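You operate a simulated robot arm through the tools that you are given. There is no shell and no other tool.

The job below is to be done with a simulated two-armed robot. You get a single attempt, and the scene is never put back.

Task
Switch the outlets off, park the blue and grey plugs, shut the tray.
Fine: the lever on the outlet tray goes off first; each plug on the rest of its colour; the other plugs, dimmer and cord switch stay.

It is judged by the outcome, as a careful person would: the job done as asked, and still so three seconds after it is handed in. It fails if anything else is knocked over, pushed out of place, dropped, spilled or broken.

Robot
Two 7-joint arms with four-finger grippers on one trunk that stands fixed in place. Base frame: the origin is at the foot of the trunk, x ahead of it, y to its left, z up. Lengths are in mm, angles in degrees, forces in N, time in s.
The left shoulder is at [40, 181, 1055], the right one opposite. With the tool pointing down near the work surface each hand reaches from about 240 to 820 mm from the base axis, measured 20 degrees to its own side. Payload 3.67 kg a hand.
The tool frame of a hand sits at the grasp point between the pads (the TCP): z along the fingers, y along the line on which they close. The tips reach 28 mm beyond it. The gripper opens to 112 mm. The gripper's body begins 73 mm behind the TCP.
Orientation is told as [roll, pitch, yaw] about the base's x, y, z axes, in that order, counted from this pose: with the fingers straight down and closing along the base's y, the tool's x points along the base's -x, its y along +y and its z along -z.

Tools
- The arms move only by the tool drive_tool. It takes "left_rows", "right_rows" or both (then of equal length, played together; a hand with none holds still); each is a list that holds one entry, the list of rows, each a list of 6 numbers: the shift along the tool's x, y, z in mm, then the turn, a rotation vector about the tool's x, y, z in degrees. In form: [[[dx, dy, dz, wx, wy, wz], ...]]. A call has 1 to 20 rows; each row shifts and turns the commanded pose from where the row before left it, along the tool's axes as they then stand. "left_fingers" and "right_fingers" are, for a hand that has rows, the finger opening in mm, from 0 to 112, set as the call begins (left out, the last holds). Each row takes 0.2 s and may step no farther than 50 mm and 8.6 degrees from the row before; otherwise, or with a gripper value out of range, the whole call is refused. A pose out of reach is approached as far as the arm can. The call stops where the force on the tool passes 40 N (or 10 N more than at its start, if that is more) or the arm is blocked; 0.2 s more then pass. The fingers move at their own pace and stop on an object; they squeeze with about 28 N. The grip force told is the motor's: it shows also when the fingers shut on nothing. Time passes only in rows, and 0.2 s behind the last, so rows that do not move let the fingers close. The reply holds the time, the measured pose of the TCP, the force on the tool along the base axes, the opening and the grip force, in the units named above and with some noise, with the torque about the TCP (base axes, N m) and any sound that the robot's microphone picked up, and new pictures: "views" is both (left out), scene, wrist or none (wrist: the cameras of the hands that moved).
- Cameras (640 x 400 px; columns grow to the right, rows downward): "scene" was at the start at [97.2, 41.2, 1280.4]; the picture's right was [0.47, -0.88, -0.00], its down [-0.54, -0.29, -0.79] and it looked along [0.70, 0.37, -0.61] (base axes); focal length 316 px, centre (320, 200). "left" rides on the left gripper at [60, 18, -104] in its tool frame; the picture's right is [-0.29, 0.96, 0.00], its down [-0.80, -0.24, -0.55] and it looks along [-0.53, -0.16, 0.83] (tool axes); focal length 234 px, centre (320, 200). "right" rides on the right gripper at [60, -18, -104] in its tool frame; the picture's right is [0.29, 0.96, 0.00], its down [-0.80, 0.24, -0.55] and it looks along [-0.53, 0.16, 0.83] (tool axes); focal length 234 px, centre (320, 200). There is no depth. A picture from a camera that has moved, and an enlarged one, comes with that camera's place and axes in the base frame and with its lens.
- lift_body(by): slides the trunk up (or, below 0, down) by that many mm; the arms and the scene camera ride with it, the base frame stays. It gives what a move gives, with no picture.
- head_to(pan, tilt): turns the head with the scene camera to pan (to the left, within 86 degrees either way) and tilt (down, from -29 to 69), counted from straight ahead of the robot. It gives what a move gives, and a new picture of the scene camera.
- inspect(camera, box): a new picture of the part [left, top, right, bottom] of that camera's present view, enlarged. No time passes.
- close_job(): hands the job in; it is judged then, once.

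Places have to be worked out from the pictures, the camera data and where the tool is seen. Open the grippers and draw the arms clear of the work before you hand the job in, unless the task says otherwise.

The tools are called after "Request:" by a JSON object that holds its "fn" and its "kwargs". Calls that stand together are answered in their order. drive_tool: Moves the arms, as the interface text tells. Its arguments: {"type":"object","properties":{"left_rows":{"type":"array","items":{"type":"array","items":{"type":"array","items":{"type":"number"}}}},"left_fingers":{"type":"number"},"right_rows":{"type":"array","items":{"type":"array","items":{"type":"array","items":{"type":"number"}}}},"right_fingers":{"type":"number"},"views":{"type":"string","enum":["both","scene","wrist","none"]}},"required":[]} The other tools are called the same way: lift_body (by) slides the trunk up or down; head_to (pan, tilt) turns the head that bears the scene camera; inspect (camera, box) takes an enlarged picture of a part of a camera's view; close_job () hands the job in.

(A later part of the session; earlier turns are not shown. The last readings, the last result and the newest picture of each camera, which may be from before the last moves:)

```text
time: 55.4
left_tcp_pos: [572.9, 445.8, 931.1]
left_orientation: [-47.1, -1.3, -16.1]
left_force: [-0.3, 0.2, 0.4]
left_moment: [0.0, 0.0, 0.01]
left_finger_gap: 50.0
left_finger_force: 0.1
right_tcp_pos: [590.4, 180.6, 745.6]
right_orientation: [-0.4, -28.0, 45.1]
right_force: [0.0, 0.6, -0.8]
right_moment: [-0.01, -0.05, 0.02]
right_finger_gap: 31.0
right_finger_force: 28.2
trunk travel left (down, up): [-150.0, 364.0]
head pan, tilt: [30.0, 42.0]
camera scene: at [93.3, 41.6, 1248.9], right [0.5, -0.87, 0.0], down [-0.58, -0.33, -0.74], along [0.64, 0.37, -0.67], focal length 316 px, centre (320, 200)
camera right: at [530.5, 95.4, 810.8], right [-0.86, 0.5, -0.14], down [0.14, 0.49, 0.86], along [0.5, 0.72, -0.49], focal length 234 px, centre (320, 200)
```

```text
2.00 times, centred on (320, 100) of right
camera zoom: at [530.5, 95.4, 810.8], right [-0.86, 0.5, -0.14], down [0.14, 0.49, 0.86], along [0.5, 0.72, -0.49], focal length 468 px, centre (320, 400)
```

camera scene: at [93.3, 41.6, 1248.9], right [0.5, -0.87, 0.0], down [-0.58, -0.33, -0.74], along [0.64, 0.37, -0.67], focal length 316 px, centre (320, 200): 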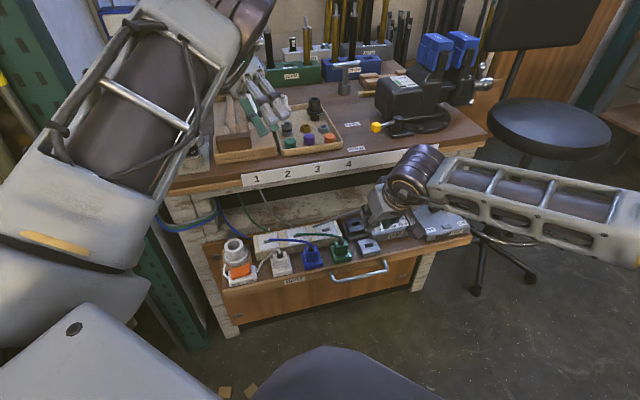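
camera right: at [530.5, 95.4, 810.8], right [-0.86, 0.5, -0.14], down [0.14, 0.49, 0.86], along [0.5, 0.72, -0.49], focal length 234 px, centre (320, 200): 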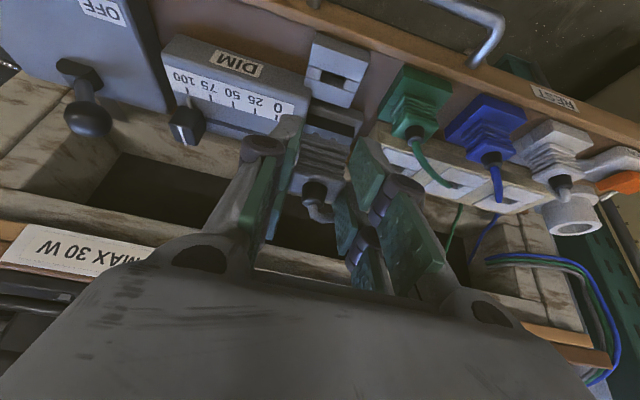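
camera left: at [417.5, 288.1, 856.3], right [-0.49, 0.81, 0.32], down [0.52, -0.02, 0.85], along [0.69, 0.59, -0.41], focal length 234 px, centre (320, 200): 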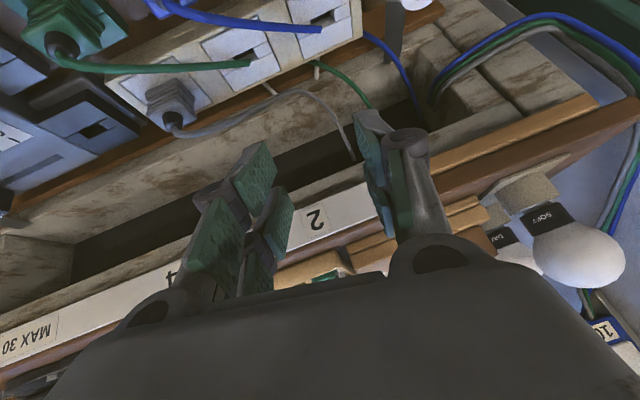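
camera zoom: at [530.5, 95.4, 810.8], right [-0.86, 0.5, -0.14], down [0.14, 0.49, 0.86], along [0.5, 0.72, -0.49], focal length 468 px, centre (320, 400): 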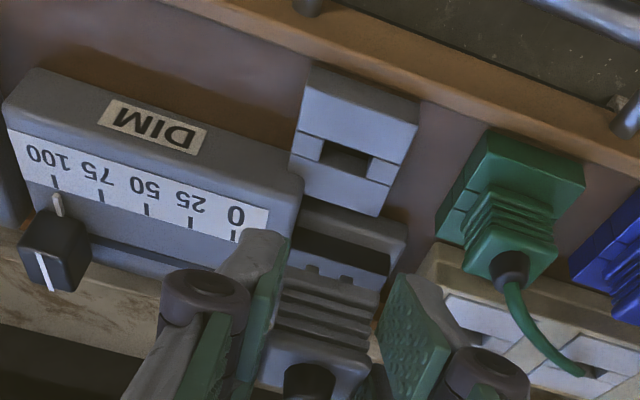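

The displacement matches the one that worked for blue. Before lowering I check the clearance between the right finger and the dimmer box next to the grey rest.

Request:
{"fn": "inspect", "kwargs": {"camera": "right", "box": [256, 30, 384, 110]}}

Request:
{"fn": "inspect", "kwargs": {"camera": "scene", "box": [330, 205, 426, 265]}}

```text
5.00 times, centred on (320, 70) of right
camera zoom: at [530.5, 95.4, 810.8], right [-0.86, 0.5, -0.14], down [0.14, 0.49, 0.86], along [0.5, 0.72, -0.49], focal length 1171 px, centre (320, 850)
```

zoom: 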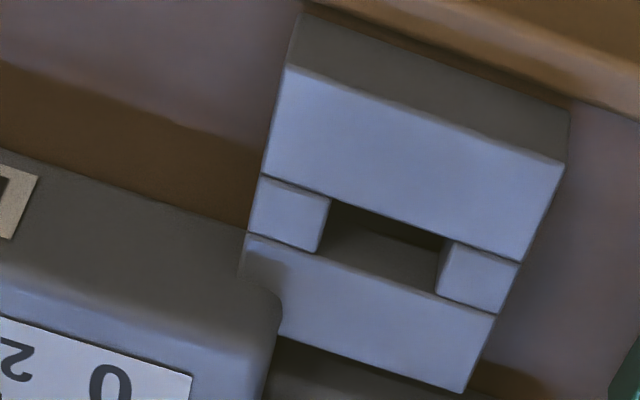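

```text
6.67 times, centred on (378, 235) of scene
camera zoom: at [93.3, 41.6, 1248.9], right [0.5, -0.87, 0.0], down [-0.58, -0.33, -0.74], along [0.64, 0.37, -0.67], focal length 2106 px, centre (-67, -33)
```

zoom: 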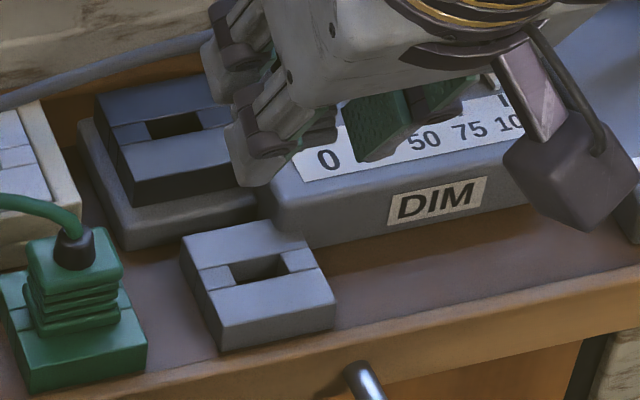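

The dimmer's near corner is at about u 305, n 573, z 643. The right finger will stay about 5 mm clear of it in height and n at seating. I lower 58 mm and look again.

Request:
{"fn": "drive_tool", "kwargs": {"right_rows": [[[5.4, 0, 10.2, 0, 0, 0], [5.4, 0, 10.2, 0, 0, 0], [5.4, 0, 10.2, 0, 0, 0], [5.4, 0, 10.2, 0, 0, 0], [5.4, 0, 10.2, 0, 0, 0]]], "views": "wrist"}}

Request:
{"fn": "inspect", "kwargs": {"camera": "right", "box": [270, 60, 366, 120]}}

Request:
{"fn": "inspect", "kwargs": {"camera": "scene", "box": [330, 215, 426, 275]}}

```text
time: 56.6
left_tcp_pos: [573.7, 447.0, 928.7]
left_orientation: [-47.3, -1.4, -16.2]
left_force: [-0.5, 0.4, -0.2]
left_moment: [0.02, 0.0, -0.01]
left_finger_gap: 50.0
left_finger_force: 0.1
right_tcp_pos: [591.8, 180.9, 688.2]
right_orientation: [-0.3, -28.0, 45.2]
right_force: [-0.3, -0.1, -0.9]
right_moment: [0.01, -0.02, -0.02]
right_finger_gap: 30.9
right_finger_force: 28.5
trunk travel left (down, up): [-150.0, 364.0]
head pan, tilt: [30.0, 42.0]
camera right: at [532.4, 96.4, 751.5], right [-0.86, 0.5, -0.14], down [0.14, 0.49, 0.86], along [0.5, 0.72, -0.49], focal length 234 px, centre (320, 200)
```

right: 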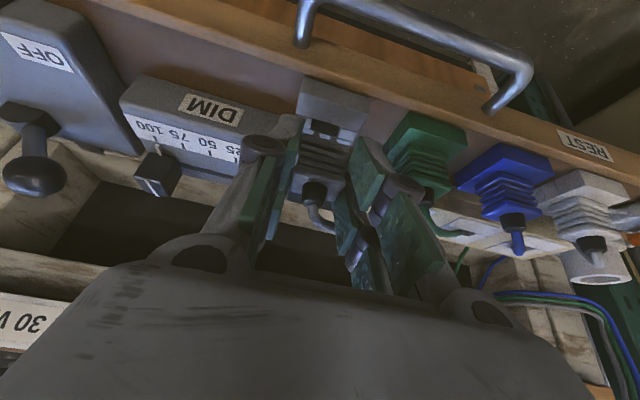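

```text
6.67 times, centred on (318, 90) of right
camera zoom: at [532.4, 96.4, 751.5], right [-0.86, 0.5, -0.14], down [0.14, 0.49, 0.86], along [0.5, 0.72, -0.49], focal length 1561 px, centre (333, 933)
```

zoom: 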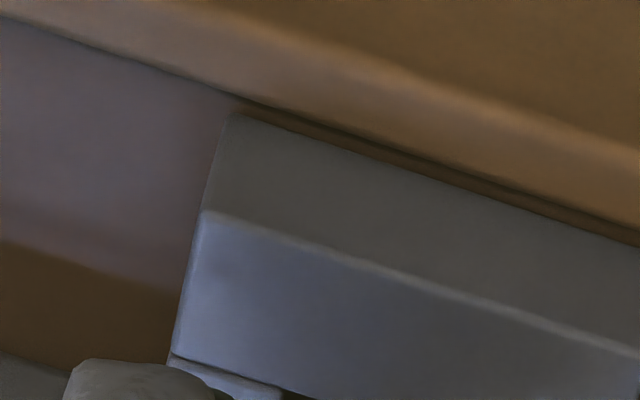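

```text
6.67 times, centred on (378, 245) of scene
camera zoom: at [93.6, 42.4, 1248.9], right [0.5, -0.87, 0.0], down [-0.58, -0.33, -0.74], along [0.64, 0.37, -0.67], focal length 2106 px, centre (-67, -100)
```

zoom: 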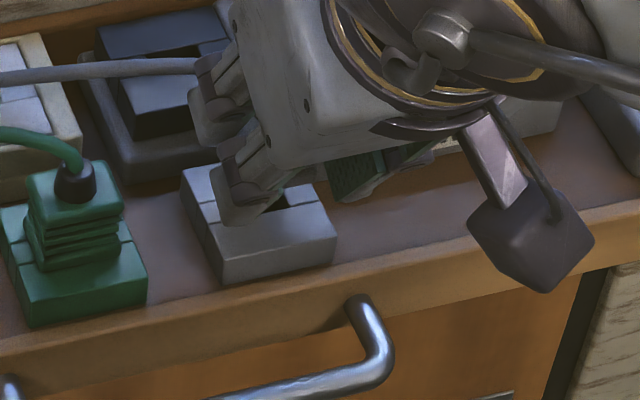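

Now I look at the prongs against the grey slot in the wrist view.

Request:
{"fn": "inspect", "kwargs": {"camera": "right", "box": [280, 95, 376, 155]}}

```text
6.67 times, centred on (328, 125) of right
camera zoom: at [532.4, 96.4, 751.5], right [-0.86, 0.5, -0.14], down [0.14, 0.49, 0.86], along [0.5, 0.72, -0.49], focal length 1561 px, centre (267, 700)
```

zoom: 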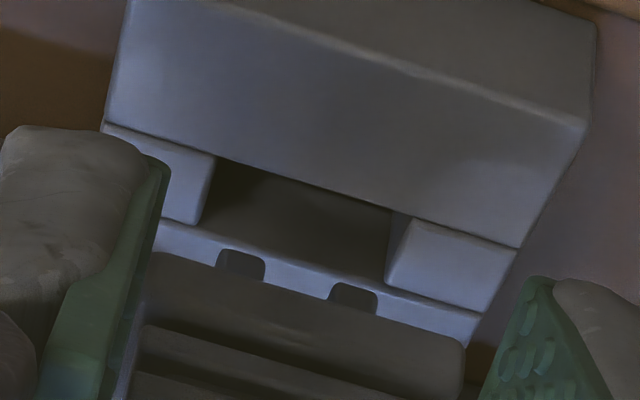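

The prongs project onto the slot centre within about 0.5 mm in both directions by the same measure that explained the blue miss. I lower in small steps.

Request:
{"fn": "drive_tool", "kwargs": {"right_rows": [[[1.4, -0.3, 2.65, 0, 0, 0], [1.4, 0, 2.65, 0, 0, 0], [1.4, 0, 2.65, 0, 0, 0], [1.2, 0, 2.2, 0, 0, 0]]], "views": "none"}}

Request:
{"fn": "inspect", "kwargs": {"camera": "right", "box": [280, 95, 376, 155]}}

```text
time: 57.6
left_tcp_pos: [574.1, 446.9, 930.0]
left_orientation: [-47.3, -1.3, -16.2]
left_force: [-0.2, -0.1, -0.2]
left_moment: [-0.01, 0.03, -0.02]
left_finger_gap: 49.9
left_finger_force: 0.1
right_tcp_pos: [591.0, 181.4, 677.2]
right_orientation: [-0.3, -28.0, 45.1]
right_force: [0.0, -0.5, -0.1]
right_moment: [0.02, 0.03, 0.04]
right_finger_gap: 31.3
right_finger_force: 27.9
trunk travel left (down, up): [-150.0, 364.0]
head pan, tilt: [30.0, 42.0]
```

```text
6.67 times, centred on (328, 125) of right
camera zoom: at [532.4, 95.2, 740.5], right [-0.86, 0.5, -0.14], down [0.14, 0.49, 0.86], along [0.5, 0.72, -0.49], focal length 1561 px, centre (267, 700)
```

zoom: 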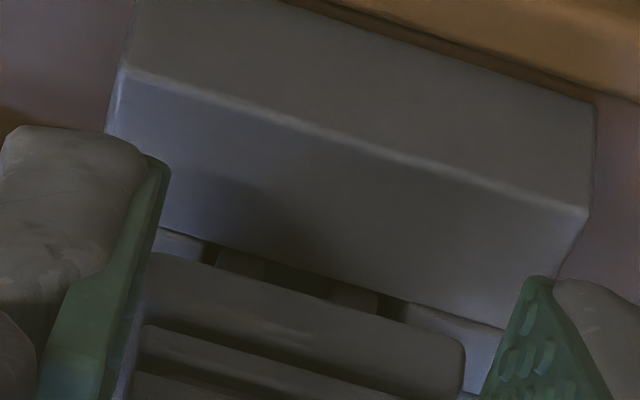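

The prongs are entering the slot with zero force. I continue down.

Request:
{"fn": "drive_tool", "kwargs": {"right_rows": [[[0.94, 0, 1.77, 0, 0, 0], [0.94, 0, 1.77, 0, 0, 0], [0.94, 0, 1.77, 0, 0, 0]]], "views": "none"}}

Request:
{"fn": "inspect", "kwargs": {"camera": "right", "box": [280, 95, 376, 155]}}

```text
time: 58.4
left_tcp_pos: [573.2, 447.1, 929.4]
left_orientation: [-47.3, -1.2, -16.1]
left_force: [-0.1, 0.0, -0.1]
left_moment: [-0.02, -0.04, 0.0]
left_finger_gap: 49.9
left_finger_force: 0.2
right_tcp_pos: [592.1, 182.2, 670.9]
right_orientation: [-0.3, -28.1, 45.2]
right_force: [9.9, 11.3, 0.0]
right_moment: [0.41, -0.33, 0.02]
right_finger_gap: 31.2
right_finger_force: 28.2
trunk travel left (down, up): [-150.0, 364.0]
head pan, tilt: [30.0, 42.0]
```

```text
6.67 times, centred on (328, 125) of right
camera zoom: at [533.2, 96.9, 734.5], right [-0.86, 0.5, -0.14], down [0.14, 0.49, 0.86], along [0.5, 0.72, -0.49], focal length 1561 px, centre (267, 700)
```

zoom: 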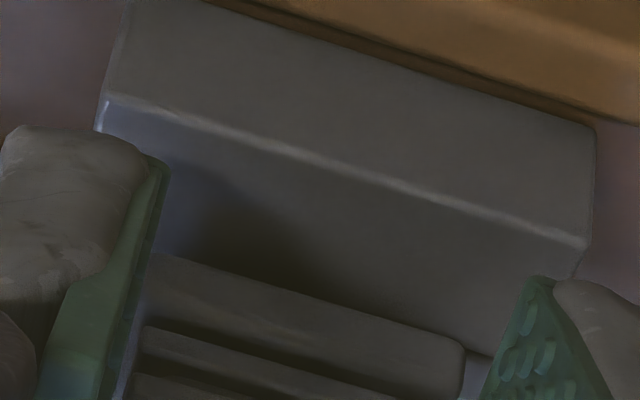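

A 15 N push toward the back says the prongs are against the slot's front wall, so I ease 1.3 mm inward and re-read.

Request:
{"fn": "drive_tool", "kwargs": {"right_rows": [[[-1.15, 0, 0.6, 0, 0, 0], [0, 0, 0, 0, 0, 0]]], "views": "none"}}

```text
time: 59.0
left_tcp_pos: [574.0, 447.9, 928.2]
left_orientation: [-47.3, -1.4, -16.0]
left_force: [-0.3, 0.7, 0.4]
left_moment: [0.01, -0.05, 0.01]
left_finger_gap: 49.9
left_finger_force: 0.1
right_tcp_pos: [591.0, 182.0, 670.8]
right_orientation: [-0.3, -27.9, 45.1]
right_force: [7.8, 9.5, 1.2]
right_moment: [0.4, -0.34, 0.04]
right_finger_gap: 30.8
right_finger_force: 28.1
trunk travel left (down, up): [-150.0, 364.0]
head pan, tilt: [30.0, 42.0]
```

The force dropped, so I ease inward another 2 mm in two steps.

Request:
{"fn": "drive_tool", "kwargs": {"right_rows": [[[-0.9, 0, 0.47, 0, 0, 0], [-0.9, 0, 0.47, 0, 0, 0], [0, 0, 0, 0, 0, 0]]], "views": "wrist"}}

Request:
{"fn": "inspect", "kwargs": {"camera": "right", "box": [256, 70, 416, 170]}}

```text
time: 59.8
left_tcp_pos: [573.7, 446.5, 929.0]
left_orientation: [-47.4, -1.3, -16.2]
left_force: [-0.1, -0.3, 0.8]
left_moment: [-0.04, -0.01, -0.01]
left_finger_gap: 50.1
left_finger_force: 0.1
right_tcp_pos: [592.4, 183.0, 669.5]
right_orientation: [-0.2, -27.8, 45.0]
right_force: [-5.2, 0.8, -0.9]
right_moment: [0.12, 0.0, 0.11]
right_finger_gap: 30.9
right_finger_force: 28.0
trunk travel left (down, up): [-150.0, 364.0]
head pan, tilt: [30.0, 42.0]
camera right: at [533.4, 97.2, 734.0], right [-0.86, 0.5, -0.14], down [0.14, 0.49, 0.86], along [0.5, 0.72, -0.49], focal length 234 px, centre (320, 200)
```

right: 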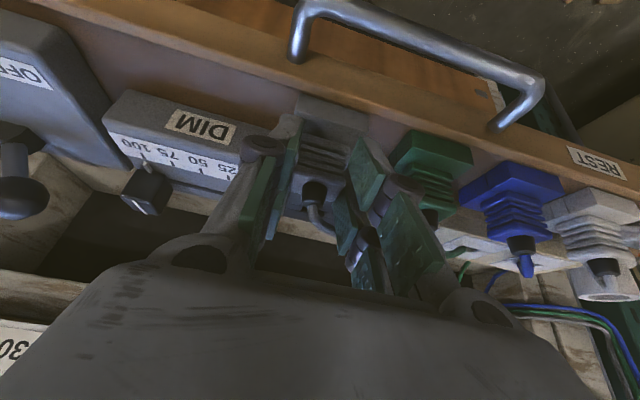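

```text
4.00 times, centred on (336, 120) of right
camera zoom: at [533.4, 97.2, 734.0], right [-0.86, 0.5, -0.14], down [0.14, 0.49, 0.86], along [0.5, 0.72, -0.49], focal length 937 px, centre (256, 520)
```

zoom: 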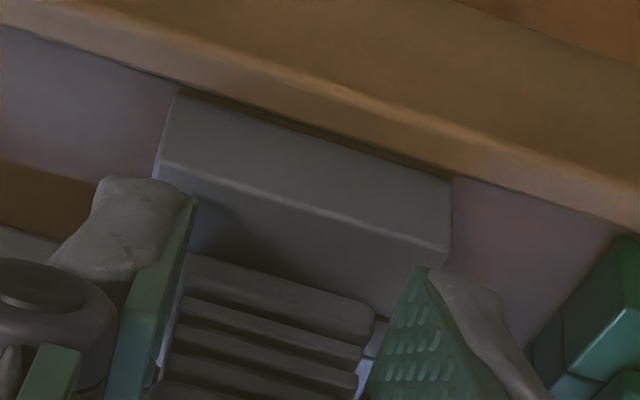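

Side forces are nearly gone. I lower the last couple of millimetres until I feel a vertical seat.

Request:
{"fn": "drive_tool", "kwargs": {"right_rows": [[[0.5, 0.4, 0.9, 0, 0, 0], [0.7, 0, 1.32, 0, 0, 0], [0.7, 0, 1.32, 0, 0, 0], [0, 0, 0, 0, 0, 0]]], "views": "none"}}

Request:
{"fn": "inspect", "kwargs": {"camera": "right", "box": [256, 70, 416, 170]}}

```text
time: 60.8
left_tcp_pos: [573.9, 447.4, 930.8]
left_orientation: [-47.2, -1.3, -16.2]
left_force: [0.4, -0.3, 0.1]
left_moment: [0.0, 0.01, -0.02]
left_finger_gap: 49.9
left_finger_force: 0.0
right_tcp_pos: [592.3, 183.4, 665.7]
right_orientation: [-0.3, -28.0, 45.1]
right_force: [-6.2, -1.8, 5.1]
right_moment: [-0.23, 0.34, 0.07]
right_finger_gap: 31.0
right_finger_force: 28.1
trunk travel left (down, up): [-150.0, 364.0]
head pan, tilt: [30.0, 42.0]
```

```text
4.00 times, centred on (336, 120) of right
camera zoom: at [533.7, 97.5, 730.9], right [-0.86, 0.5, -0.14], down [0.14, 0.49, 0.86], along [0.5, 0.72, -0.49], focal length 937 px, centre (256, 520)
```

zoom: 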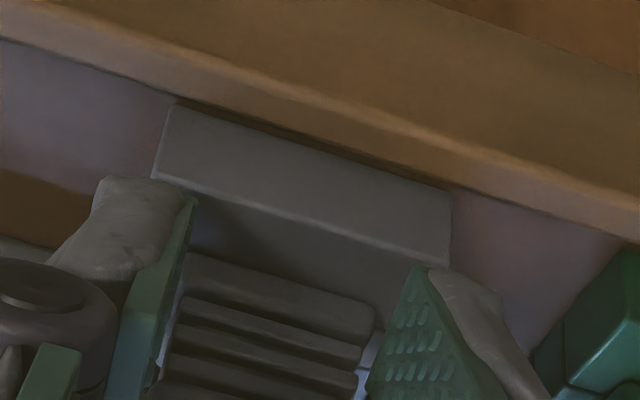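

A vertical force starts at z 665.7. I press 2 mm more to confirm it is the seat.

Request:
{"fn": "drive_tool", "kwargs": {"right_rows": [[[0.47, 0, 0.88, 0, 0, 0], [0.47, 0, 0.88, 0, 0, 0], [0, 0, 0, 0, 0, 0]]], "views": "none"}}

Request:
{"fn": "inspect", "kwargs": {"camera": "right", "box": [256, 70, 416, 170]}}

Request:
{"fn": "inspect", "kwargs": {"camera": "scene", "box": [320, 215, 416, 275]}}

```text
time: 61.6
left_tcp_pos: [573.0, 446.6, 931.0]
left_orientation: [-47.2, -1.4, -16.1]
left_force: [-0.2, -0.1, -0.5]
left_moment: [-0.01, 0.0, 0.02]
left_finger_gap: 49.9
left_finger_force: 0.0
right_tcp_pos: [592.2, 181.5, 667.3]
right_orientation: [-0.4, -28.2, 45.2]
right_force: [-7.4, -1.6, 16.1]
right_moment: [-0.04, 0.15, 0.12]
right_finger_gap: 31.0
right_finger_force: 28.2
trunk travel left (down, up): [-150.0, 364.0]
head pan, tilt: [30.0, 42.0]
```

```text
4.00 times, centred on (336, 120) of right
camera zoom: at [533.8, 97.6, 730.5], right [-0.86, 0.5, -0.14], down [0.14, 0.48, 0.86], along [0.5, 0.72, -0.48], focal length 937 px, centre (256, 520)
```

zoom: 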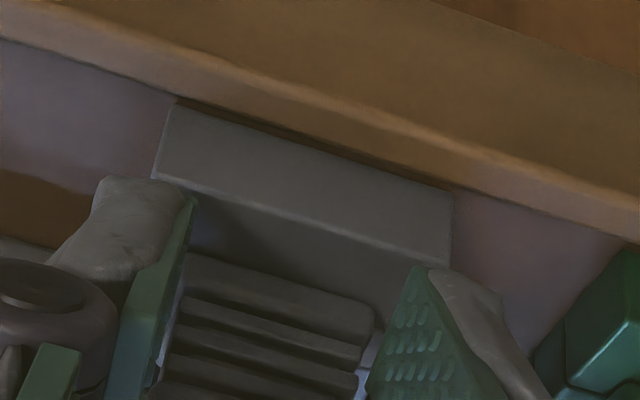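

```text
6.67 times, centred on (368, 245) of scene
camera zoom: at [91.5, 41.9, 1249.1], right [0.5, -0.87, 0.0], down [-0.58, -0.33, -0.74], along [0.64, 0.37, -0.67], focal length 2106 px, centre (0, -100)
```

zoom: 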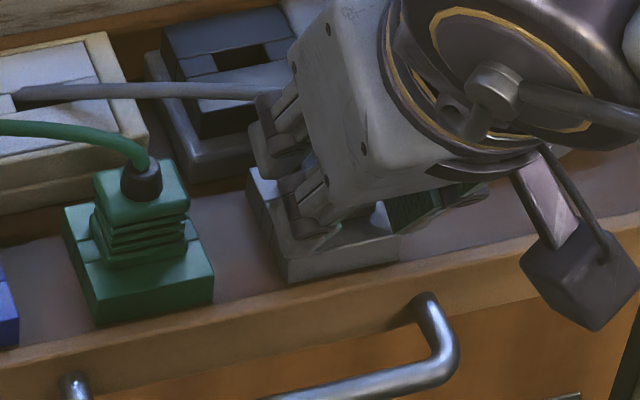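

16 N with no further travel means it is seated. I ease off slightly, open the fingers to 46 mm and retreat along the tool axis.

Request:
{"fn": "drive_tool", "kwargs": {"right_rows": [[[-0.5, 0, -0.9, 0, 0, 0], [0, 0, 0, 0, 0, 0], [0, 0, 0, 0, 0, 0], [0, 0, -8, 0, 0, 0], [0, 0, -20, 0, 0, 0], [0, 0, -35, 0, 0, 0], [0, 0, -45, 0, 0, 0]]], "right_fingers": 46}}

Request:
{"fn": "inspect", "kwargs": {"camera": "right", "box": [208, 40, 464, 200]}}

Request:
{"fn": "inspect", "kwargs": {"camera": "scene", "box": [240, 205, 400, 305]}}

```text
time: 63.2
left_tcp_pos: [573.2, 446.8, 930.4]
left_orientation: [-47.2, -1.4, -16.2]
left_force: [-0.4, -0.8, 0.8]
left_moment: [0.0, 0.0, -0.04]
left_finger_gap: 50.0
left_finger_force: 0.1
right_tcp_pos: [554.2, 147.3, 761.6]
right_orientation: [-0.5, -28.0, 45.2]
right_force: [-0.5, 0.2, 0.0]
right_moment: [0.0, -0.04, -0.01]
right_finger_gap: 46.0
right_finger_force: 0.0
trunk travel left (down, up): [-150.0, 364.0]
head pan, tilt: [30.0, 42.0]
camera scene: at [92.6, 41.9, 1249.0], right [0.5, -0.87, 0.0], down [-0.58, -0.33, -0.74], along [0.64, 0.37, -0.67], focal length 316 px, centre (320, 200)
camera right: at [496.6, 63.0, 826.0], right [-0.86, 0.5, -0.14], down [0.14, 0.49, 0.86], along [0.5, 0.72, -0.49], focal length 234 px, centre (320, 200)
```

scene: 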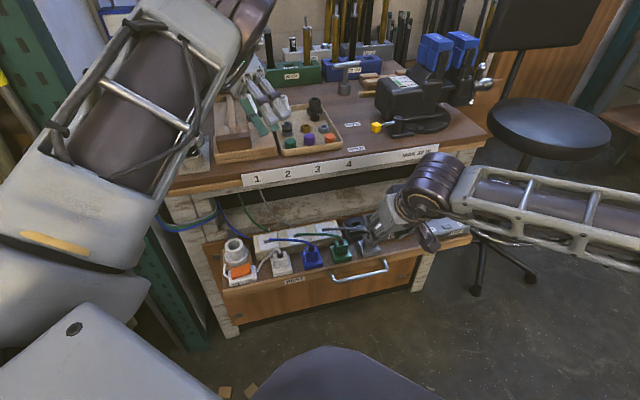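
right: 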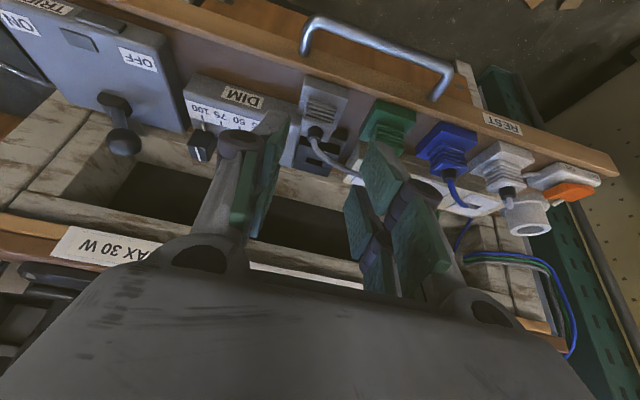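

```text
2.50 times, centred on (336, 120) of right
camera zoom: at [496.6, 63.0, 826.0], right [-0.86, 0.5, -0.14], down [0.14, 0.49, 0.86], along [0.5, 0.72, -0.49], focal length 585 px, centre (280, 400)
```

zoom: 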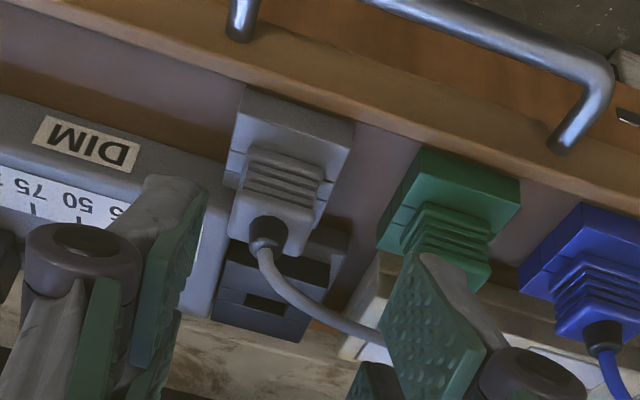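

```text
4.00 times, centred on (320, 255) of scene
camera zoom: at [92.6, 41.9, 1249.0], right [0.5, -0.87, 0.0], down [-0.58, -0.33, -0.74], along [0.64, 0.37, -0.67], focal length 1263 px, centre (320, -20)
```

zoom: 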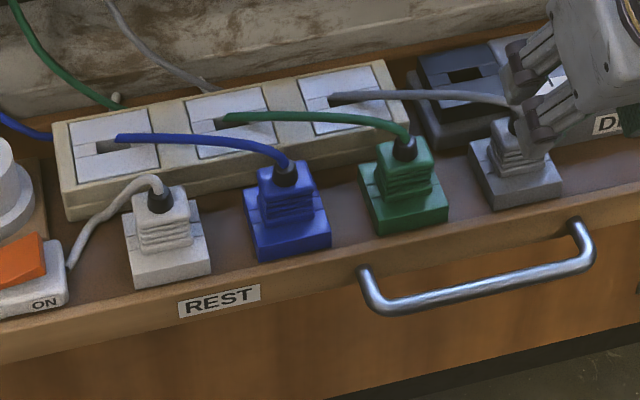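

Both plugs are parked upright and seated like their neighbours, with the green and white plugs, dimmer and cord switch unchanged. Next I shut the tray. I back the right hand off in front, raise the left hand higher, then tip the right hand toward horizontal with fingers closed for pushing.

Request:
{"fn": "drive_tool", "kwargs": {"left_rows": [[[-1, -31.8, -29.4, 0, 0, 0], [-1, -31.8, -29.4, 0, 0, 0], [-1, -31.8, -29.4, 0, 0, 0]]], "right_rows": [[[29.4, 12.7, -15.6, 0, 0, 0], [29.4, 12.7, -15.6, 0, 0, 0], [29.4, 12.7, -15.6, 0, 0, 0]]], "right_fingers": 0, "views": "scene"}}

Request:
{"fn": "inspect", "kwargs": {"camera": "scene", "box": [200, 200, 480, 360]}}

```text
time: 64.0
left_tcp_pos: [569.6, 439.9, 1057.9]
left_orientation: [-46.9, -1.6, -15.9]
left_force: [-0.7, 0.6, 0.2]
left_moment: [0.07, -0.01, 0.03]
left_finger_gap: 50.0
left_finger_force: 0.0
left hand out of reach, approached as far as the arm can: row 3
right_tcp_pos: [457.4, 102.8, 761.6]
right_orientation: [-0.4, -28.1, 45.0]
right_force: [0.4, 0.4, 0.8]
right_moment: [-0.01, -0.05, -0.03]
right_finger_gap: 0.0
right_finger_force: 28.1
trunk travel left (down, up): [-150.0, 364.0]
head pan, tilt: [30.0, 42.0]
camera scene: at [91.5, 41.1, 1249.1], right [0.5, -0.87, 0.0], down [-0.58, -0.33, -0.74], along [0.64, 0.37, -0.67], focal length 316 px, centre (320, 200)
```

scene: 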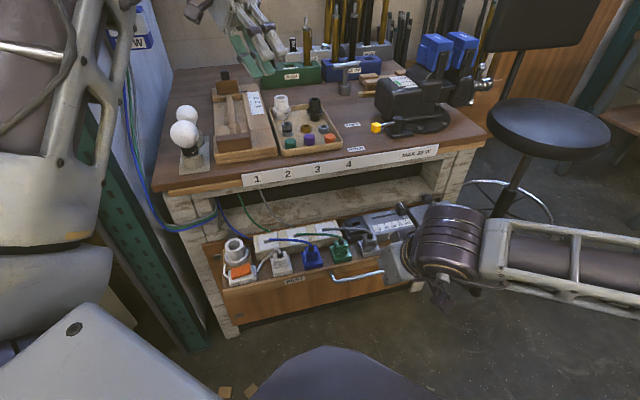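

```text
2.29 times, centred on (340, 280) of scene
camera zoom: at [91.5, 41.1, 1249.1], right [0.5, -0.87, 0.0], down [-0.58, -0.33, -0.74], along [0.64, 0.37, -0.67], focal length 722 px, centre (274, 17)
```

zoom: 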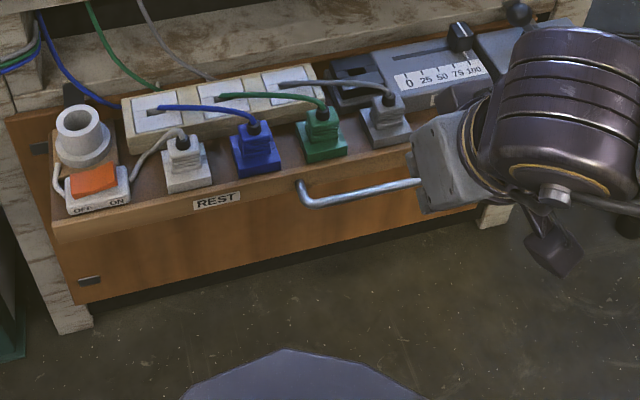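

The drawer's front panel is at about n 510, spanning z 466–612, with the handle centred at u 245. I lower the trunk 100 mm so the right arm can push well, then tip the right hand to about 70°.

Request:
{"fn": "lift_body", "kwargs": {"by": -100}}

Request:
{"fn": "drive_tool", "kwargs": {"right_rows": [[[0, 0, 0, 0, -8.4, 0], [0, 0, 0, 0, -8.4, 0], [0, 0, 0, 0, -8.4, 0], [0, 0, 0, 0, -8.4, 0], [0, 0, 0, 0, -8.4, 0]]]}}

```text
time: 65.3
left_tcp_pos: [570.6, 441.1, 955.1]
left_orientation: [-47.0, -1.5, -15.9]
left_force: [-0.2, 0.2, -0.1]
left_moment: [0.03, -0.03, 0.03]
left_finger_gap: 49.8
left_finger_force: 0.1
right_tcp_pos: [457.8, 103.7, 660.4]
right_orientation: [-0.4, -27.9, 45.0]
right_force: [0.0, -0.2, -0.9]
right_moment: [0.0, 0.0, -0.04]
right_finger_gap: 0.0
right_finger_force: 27.9
trunk travel left (down, up): [-50.0, 464.0]
head pan, tilt: [30.0, 42.0]
```

```text
time: 66.5
left_tcp_pos: [571.0, 441.1, 955.4]
left_orientation: [-47.1, -1.5, -15.8]
left_force: [0.1, 0.0, -0.4]
left_moment: [0.0, 0.01, -0.05]
left_finger_gap: 50.0
left_finger_force: 0.1
right_tcp_pos: [456.6, 103.9, 661.1]
right_orientation: [-0.4, -56.0, 45.3]
right_force: [0.7, -0.4, 0.3]
right_moment: [-0.01, -0.02, -0.04]
right_finger_gap: 0.0
right_finger_force: 27.7
right hand out of reach, approached as far as the arm can: row 4, 5
trunk travel left (down, up): [-50.0, 464.0]
head pan, tilt: [30.0, 42.0]
camera scene: at [93.3, 42.1, 1147.8], right [0.5, -0.87, 0.0], down [-0.58, -0.33, -0.74], along [0.64, 0.37, -0.67], focal length 316 px, centre (320, 200)
camera right: at [386.6, 5.6, 668.8], right [-0.79, 0.56, -0.24], down [-0.18, 0.16, 0.97], along [0.59, 0.81, -0.03], focal length 234 px, centre (320, 200)
```

scene: 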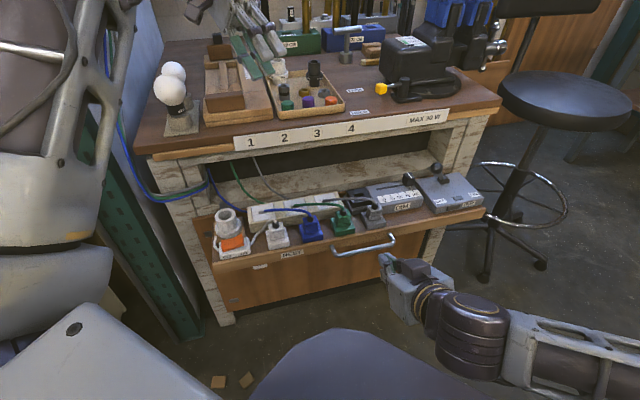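
right: 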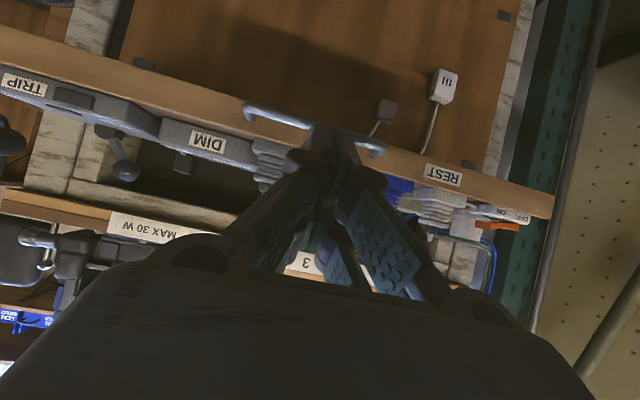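

Two small tags hang on cords in front of the panel, so I look closely at them before picking a push spot.

Request:
{"fn": "inspect", "kwargs": {"camera": "right", "box": [220, 50, 540, 250]}}

Request:
{"fn": "inspect", "kwargs": {"camera": "scene", "box": [190, 200, 430, 350]}}

```text
2.00 times, centred on (380, 150) of right
camera zoom: at [386.6, 5.6, 668.8], right [-0.79, 0.56, -0.24], down [-0.18, 0.16, 0.97], along [0.59, 0.81, -0.03], focal length 468 px, centre (200, 300)
```

zoom: 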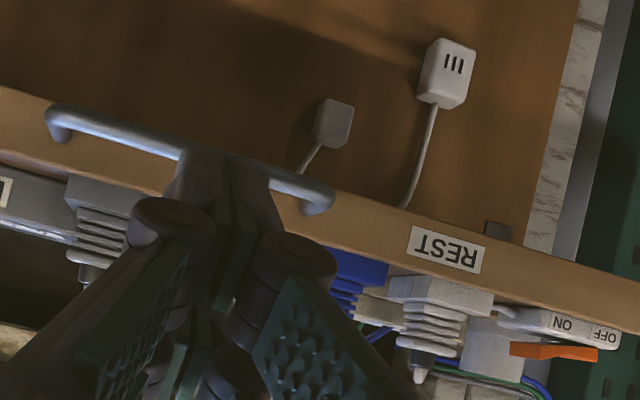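

```text
2.67 times, centred on (310, 275) of scene
camera zoom: at [93.3, 42.1, 1147.8], right [0.5, -0.87, 0.0], down [-0.58, -0.33, -0.74], along [0.64, 0.37, -0.67], focal length 842 px, centre (347, 0)
```

zoom: 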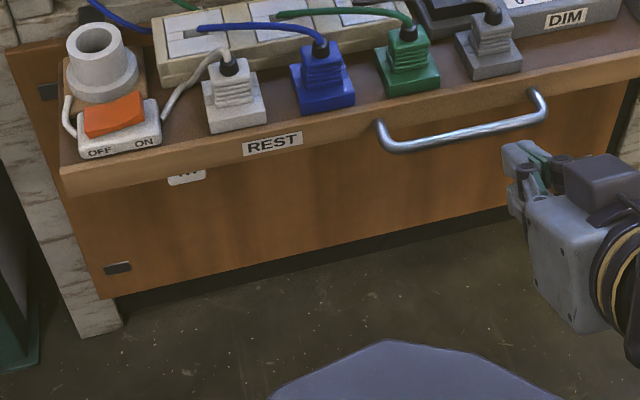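

The panel is a fixed cabinet door set back with adapters hanging there, so I must push only on the tray's lip. I choose the lip face just right of the handle (u about 337, z about 605), away from those cords, and move to a stand-off in front of it.

Request:
{"fn": "drive_tool", "kwargs": {"right_rows": [[[0, -44, 0, 0, 0, 0], [0, -44, 0, 0, 0, 0], [19.9, 0, 13.4, 0, 0, 0], [19.9, 0, 13.4, 0, 0, 0], [-14, 0, 20.7, 0, 0, 0], [-14, 0, 20.7, 0, 0, 0]]]}}

Request:
{"fn": "inspect", "kwargs": {"camera": "scene", "box": [300, 200, 500, 325]}}

Request:
{"fn": "inspect", "kwargs": {"camera": "right", "box": [220, 40, 540, 240]}}

```text
time: 67.9
left_tcp_pos: [571.4, 441.8, 954.5]
left_orientation: [-47.1, -1.6, -15.9]
left_force: [-0.3, 0.0, 0.3]
left_moment: [-0.02, 0.03, 0.0]
left_finger_gap: 50.0
left_finger_force: 0.0
right_tcp_pos: [555.5, 75.2, 613.0]
right_orientation: [-0.4, -56.0, 45.4]
right_force: [0.8, -0.6, 0.2]
right_moment: [-0.04, -0.01, -0.01]
right_finger_gap: 0.0
right_finger_force: 28.1
trunk travel left (down, up): [-50.0, 464.0]
head pan, tilt: [30.0, 42.0]
camera scene: at [93.5, 42.4, 1147.7], right [0.5, -0.87, 0.0], down [-0.58, -0.33, -0.74], along [0.64, 0.37, -0.67], focal length 316 px, centre (320, 200)
camera right: at [484.5, -21.5, 621.5], right [-0.79, 0.56, -0.24], down [-0.18, 0.16, 0.97], along [0.59, 0.81, -0.03], focal length 234 px, centre (320, 200)
```

scene: 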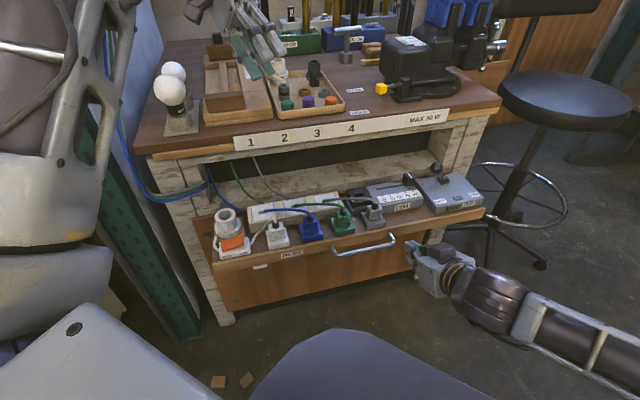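
right: 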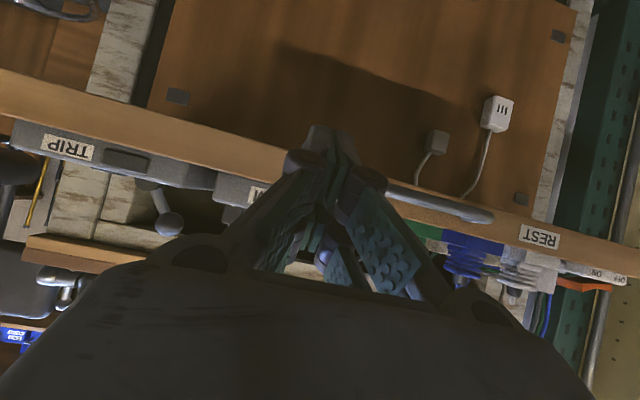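

```text
3.20 times, centred on (400, 262) of scene
camera zoom: at [93.5, 42.4, 1147.7], right [0.5, -0.87, 0.0], down [-0.58, -0.33, -0.74], along [0.64, 0.37, -0.67], focal length 1011 px, centre (64, 0)
```

zoom: 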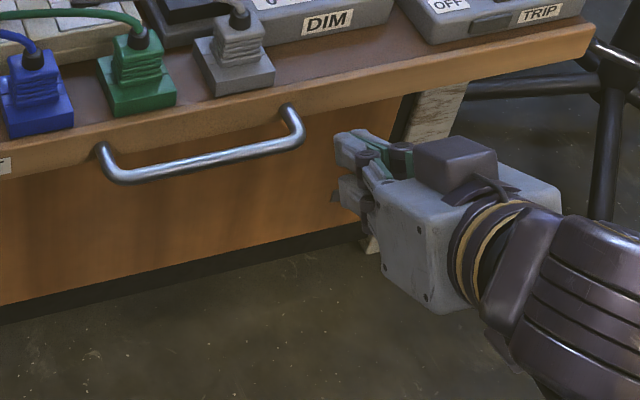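

```text
2.00 times, centred on (380, 140) of right
camera zoom: at [484.5, -21.5, 621.5], right [-0.79, 0.56, -0.24], down [-0.18, 0.16, 0.97], along [0.59, 0.81, -0.03], focal length 468 px, centre (200, 320)
```

zoom: 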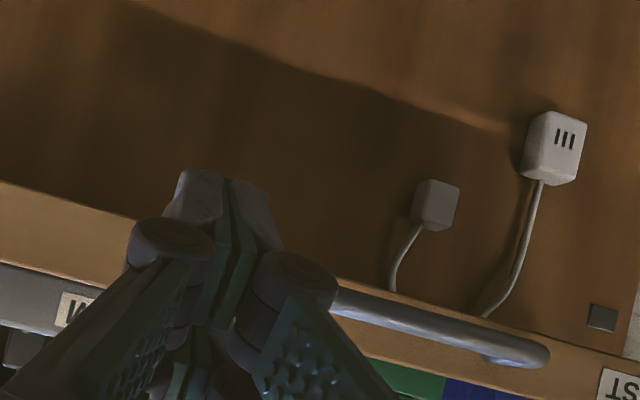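

The lip spans about z 582–609, so I drop 9 mm, shift 15 mm further from the handle end, and advance slowly until contact.

Request:
{"fn": "drive_tool", "kwargs": {"right_rows": [[[7.5, -15, 5, 0, 0, 0], [-6.7, 0, 9.9, 0, 0, 0], [-6.7, 0, 9.9, 0, 0, 0], [-5.6, 0, 8.3, 0, 0, 0], [-5.6, 0, 8.3, 0, 0, 0]]]}}

Request:
{"fn": "inspect", "kwargs": {"camera": "scene", "box": [300, 200, 500, 325]}}

```text
time: 69.1
left_tcp_pos: [570.2, 441.4, 955.6]
left_orientation: [-46.9, -1.6, -15.9]
left_force: [0.1, -0.3, 0.3]
left_moment: [0.01, 0.01, 0.0]
left_finger_gap: 49.9
left_finger_force: 0.1
right_tcp_pos: [597.7, 97.2, 603.6]
right_orientation: [-0.5, -56.1, 45.3]
right_force: [0.8, 0.7, -0.3]
right_moment: [0.02, 0.0, 0.01]
right_finger_gap: 0.2
right_finger_force: 27.9
trunk travel left (down, up): [-50.0, 464.0]
head pan, tilt: [30.0, 42.0]
camera scene: at [93.5, 42.4, 1147.7], right [0.5, -0.87, 0.0], down [-0.58, -0.33, -0.74], along [0.64, 0.37, -0.67], focal length 316 px, centre (320, 200)
camera right: at [526.8, -1.3, 612.2], right [-0.79, 0.56, -0.24], down [-0.18, 0.16, 0.97], along [0.59, 0.81, -0.03], focal length 234 px, centre (320, 200)
```

scene: 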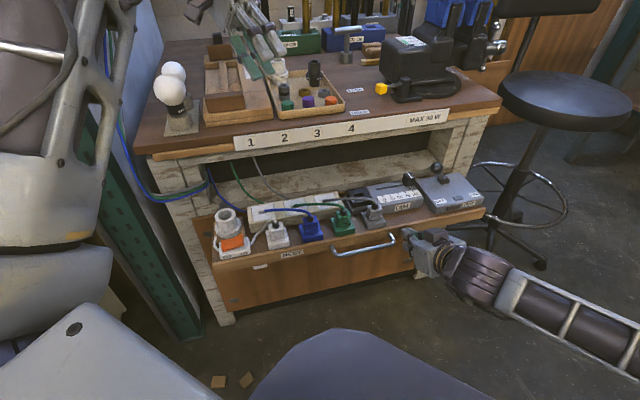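
right: 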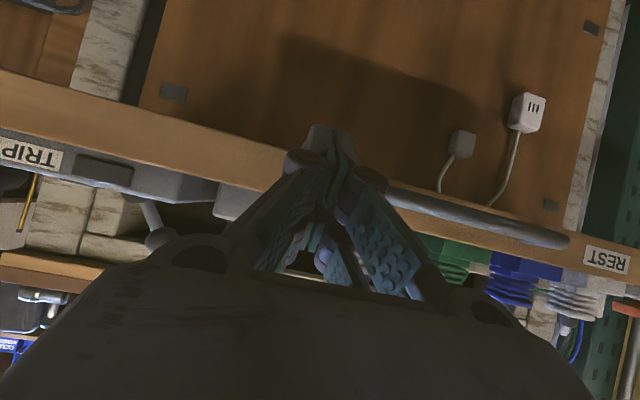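

```text
3.20 times, centred on (400, 262) of scene
camera zoom: at [93.5, 42.4, 1147.7], right [0.5, -0.87, 0.0], down [-0.58, -0.33, -0.74], along [0.64, 0.37, -0.67], focal length 1011 px, centre (64, 0)
```

zoom: 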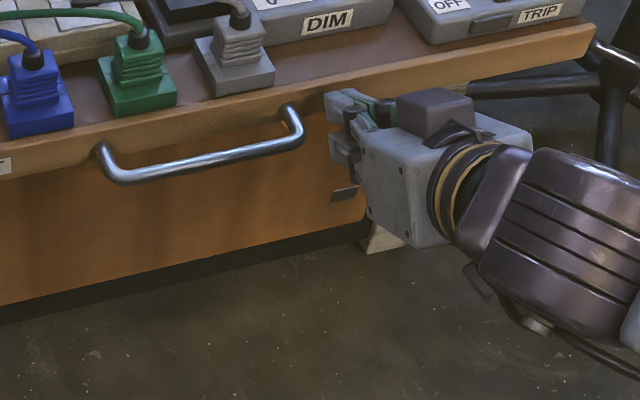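

No contact yet, and the wrist view suggests the fingertips are level with the lip's lower edge. I retreat 22 mm, raise 12 mm and approach again.

Request:
{"fn": "drive_tool", "kwargs": {"right_rows": [[[12.3, 0, -18.2, 0, 0, 0], [-9.9, 0, -6.7, 0, 0, 0], [0, 0, 0, 0, 0, 0]]], "views": "wrist"}}

Request:
{"fn": "inspect", "kwargs": {"camera": "scene", "box": [360, 200, 456, 260]}}

Request:
{"fn": "inspect", "kwargs": {"camera": "right", "box": [240, 90, 400, 190]}}

```text
time: 69.9
left_tcp_pos: [570.7, 442.1, 955.0]
left_orientation: [-47.0, -1.5, -15.8]
left_force: [0.3, 0.3, 0.2]
left_moment: [-0.02, 0.0, -0.04]
left_finger_gap: 49.9
left_finger_force: 0.0
right_tcp_pos: [582.2, 80.4, 616.0]
right_orientation: [-0.4, -56.0, 45.3]
right_force: [-0.3, -0.2, -0.5]
right_moment: [0.01, 0.01, -0.03]
right_finger_gap: 0.0
right_finger_force: 28.0
trunk travel left (down, up): [-50.0, 464.0]
head pan, tilt: [30.0, 42.0]
camera right: at [510.9, -16.4, 623.8], right [-0.79, 0.56, -0.24], down [-0.18, 0.16, 0.97], along [0.59, 0.81, -0.03], focal length 234 px, centre (320, 200)
```

right: 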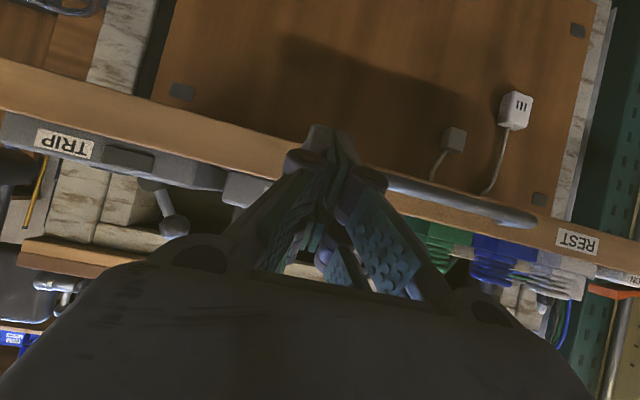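

```text
6.67 times, centred on (408, 230) of scene
camera zoom: at [93.3, 42.2, 1147.8], right [0.5, -0.87, 0.0], down [-0.58, -0.33, -0.74], along [0.64, 0.37, -0.67], focal length 2106 px, centre (-267, 0)
```

zoom: 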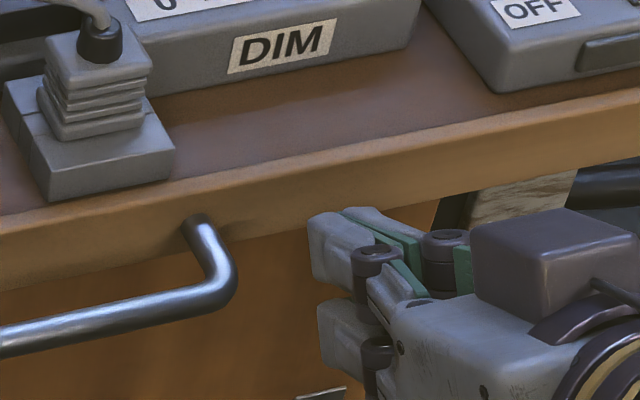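

```text
4.00 times, centred on (320, 140) of right
camera zoom: at [510.9, -16.4, 623.8], right [-0.79, 0.56, -0.24], down [-0.18, 0.16, 0.97], along [0.59, 0.81, -0.03], focal length 937 px, centre (320, 440)
```

zoom: 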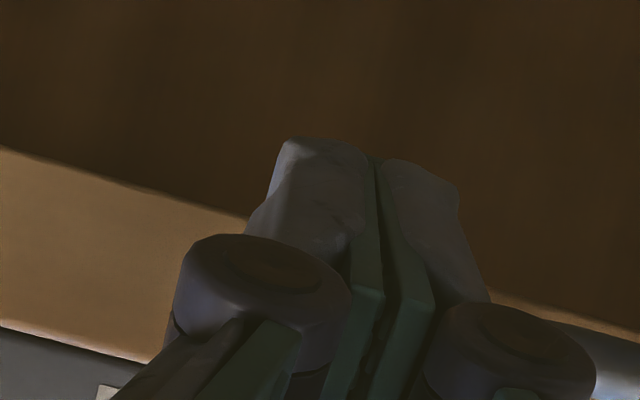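

The lip face is actually at about n 538, so the earlier approach simply hadn't reached it. I lower 6 mm so the fingertip meets the middle of the lip and advance until contact.

Request:
{"fn": "drive_tool", "kwargs": {"right_rows": [[[5, 0, 3.35, 0, 0, 0], [-6.7, 0, 9.9, 0, 0, 0], [-6.7, 0, 9.9, 0, 0, 0], [-4.5, 0, 6.6, 0, 0, 0]]], "views": "wrist"}}

Request:
{"fn": "inspect", "kwargs": {"camera": "scene", "box": [360, 200, 456, 260]}}

```text
time: 70.9
left_tcp_pos: [570.7, 440.8, 955.1]
left_orientation: [-47.0, -1.6, -15.9]
left_force: [0.8, 0.1, -0.4]
left_moment: [-0.01, -0.02, -0.02]
left_finger_gap: 50.2
left_finger_force: 0.0
right_tcp_pos: [604.1, 100.2, 609.7]
right_orientation: [-0.5, -56.1, 45.3]
right_force: [-2.9, -1.9, 0.3]
right_moment: [-0.01, -0.06, 0.03]
right_finger_gap: 6.0
right_finger_force: 35.4
trunk travel left (down, up): [-50.0, 464.0]
head pan, tilt: [30.0, 42.0]
camera right: at [533.0, 4.5, 617.6], right [-0.79, 0.56, -0.24], down [-0.18, 0.16, 0.97], along [0.59, 0.81, -0.03], focal length 234 px, centre (320, 200)
```

right: 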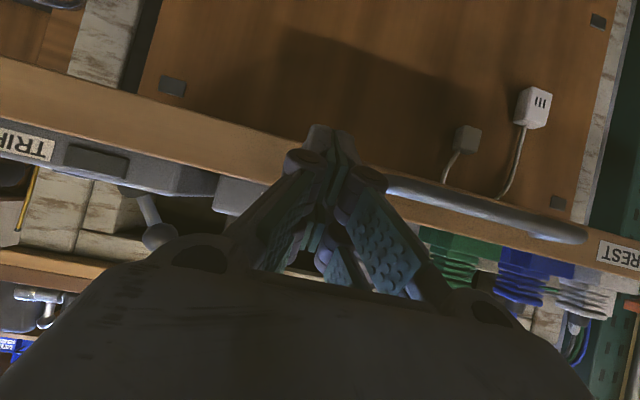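

```text
6.67 times, centred on (408, 230) of scene
camera zoom: at [92.8, 42.0, 1147.8], right [0.5, -0.87, 0.0], down [-0.58, -0.33, -0.74], along [0.64, 0.37, -0.67], focal length 2106 px, centre (-267, 0)
```

zoom: 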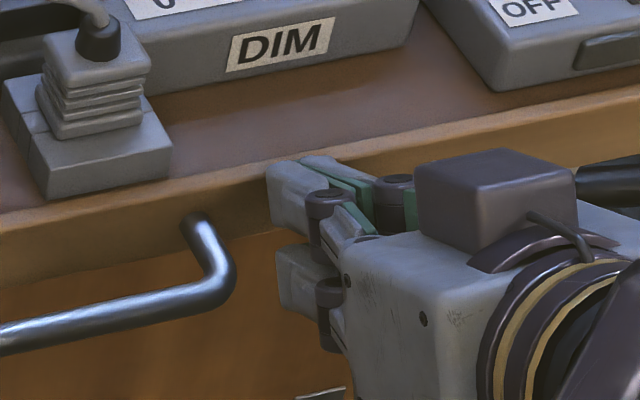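

The finger gap reads 6 mm with a small force, so the tips may just have touched. I hold still to re-read.

Request:
{"fn": "drive_tool", "kwargs": {"right_rows": [[[0, 0, 0, 0, 0, 0], [0, 0, 0, 0, 0, 0]]], "right_fingers": 0, "views": "none"}}

Request:
{"fn": "inspect", "kwargs": {"camera": "right", "box": [240, 90, 440, 215]}}

```text
time: 71.5
left_tcp_pos: [570.1, 440.1, 955.2]
left_orientation: [-47.1, -1.6, -15.8]
left_force: [0.5, 0.3, 0.6]
left_moment: [-0.01, 0.01, 0.0]
left_finger_gap: 49.9
left_finger_force: 0.0
right_tcp_pos: [603.6, 102.2, 610.2]
right_orientation: [-0.5, -56.0, 45.3]
right_force: [-5.4, -5.7, 0.2]
right_moment: [0.04, -0.01, 0.0]
right_finger_gap: 5.9
right_finger_force: 35.7
trunk travel left (down, up): [-50.0, 464.0]
head pan, tilt: [30.0, 42.0]
```

```text
3.20 times, centred on (340, 152) of right
camera zoom: at [533.0, 4.6, 617.6], right [-0.79, 0.56, -0.24], down [-0.18, 0.16, 0.97], along [0.59, 0.81, -0.03], focal length 749 px, centre (256, 352)
```

zoom: 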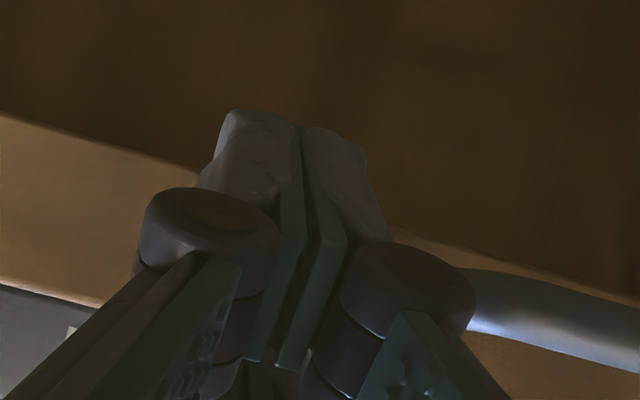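

The reaction is about 8 N, purely opposite to the push, so I'm on the tray. I begin pushing it in with 12 mm steps.

Request:
{"fn": "drive_tool", "kwargs": {"right_rows": [[[-6.7, 0, 9.9, 0, 0, 0], [-6.7, 0, 9.9, 0, 0, 0], [-6.7, 0, 9.9, 0, 0, 0]]]}}

Request:
{"fn": "inspect", "kwargs": {"camera": "scene", "box": [200, 180, 500, 340]}}

```text
time: 72.3
left_tcp_pos: [571.2, 441.7, 954.5]
left_orientation: [-47.0, -1.5, -15.9]
left_force: [-0.3, 0.8, -1.0]
left_moment: [-0.03, 0.0, -0.03]
left_finger_gap: 49.9
left_finger_force: 0.0
right_tcp_pos: [630.2, 129.8, 608.6]
right_orientation: [-0.6, -56.1, 45.4]
right_force: [-0.4, -1.0, 2.4]
right_moment: [0.06, -0.04, 0.0]
right_finger_gap: 0.0
right_finger_force: 35.4
trunk travel left (down, up): [-50.0, 464.0]
head pan, tilt: [30.0, 42.0]
camera scene: at [93.3, 42.5, 1147.8], right [0.5, -0.87, 0.0], down [-0.58, -0.34, -0.74], along [0.64, 0.37, -0.67], focal length 316 px, centre (320, 200)
camera right: at [559.6, 31.4, 617.8], right [-0.79, 0.56, -0.24], down [-0.18, 0.16, 0.97], along [0.59, 0.81, -0.03], focal length 234 px, centre (320, 200)
```

scene: 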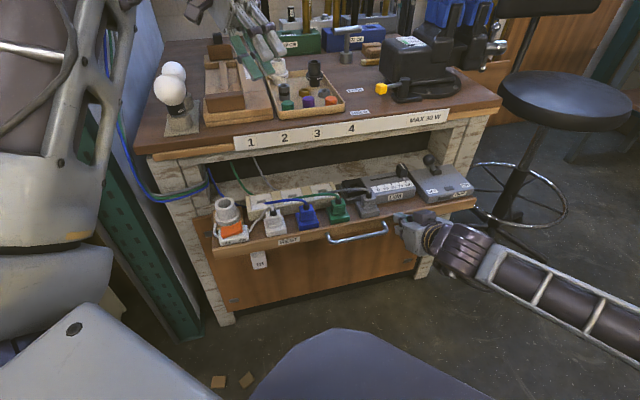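
right: 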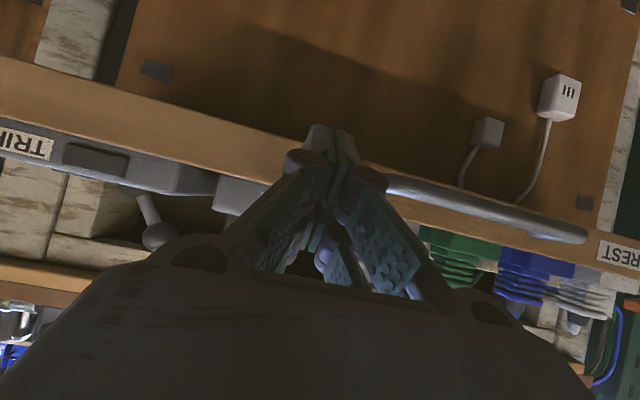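

```text
2.13 times, centred on (350, 260) of scene
camera zoom: at [93.3, 42.5, 1147.8], right [0.5, -0.87, 0.0], down [-0.58, -0.34, -0.74], along [0.64, 0.37, -0.67], focal length 674 px, centre (256, 72)
```

zoom: 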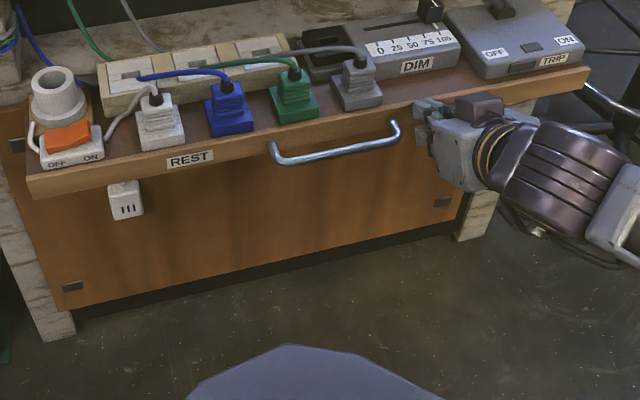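

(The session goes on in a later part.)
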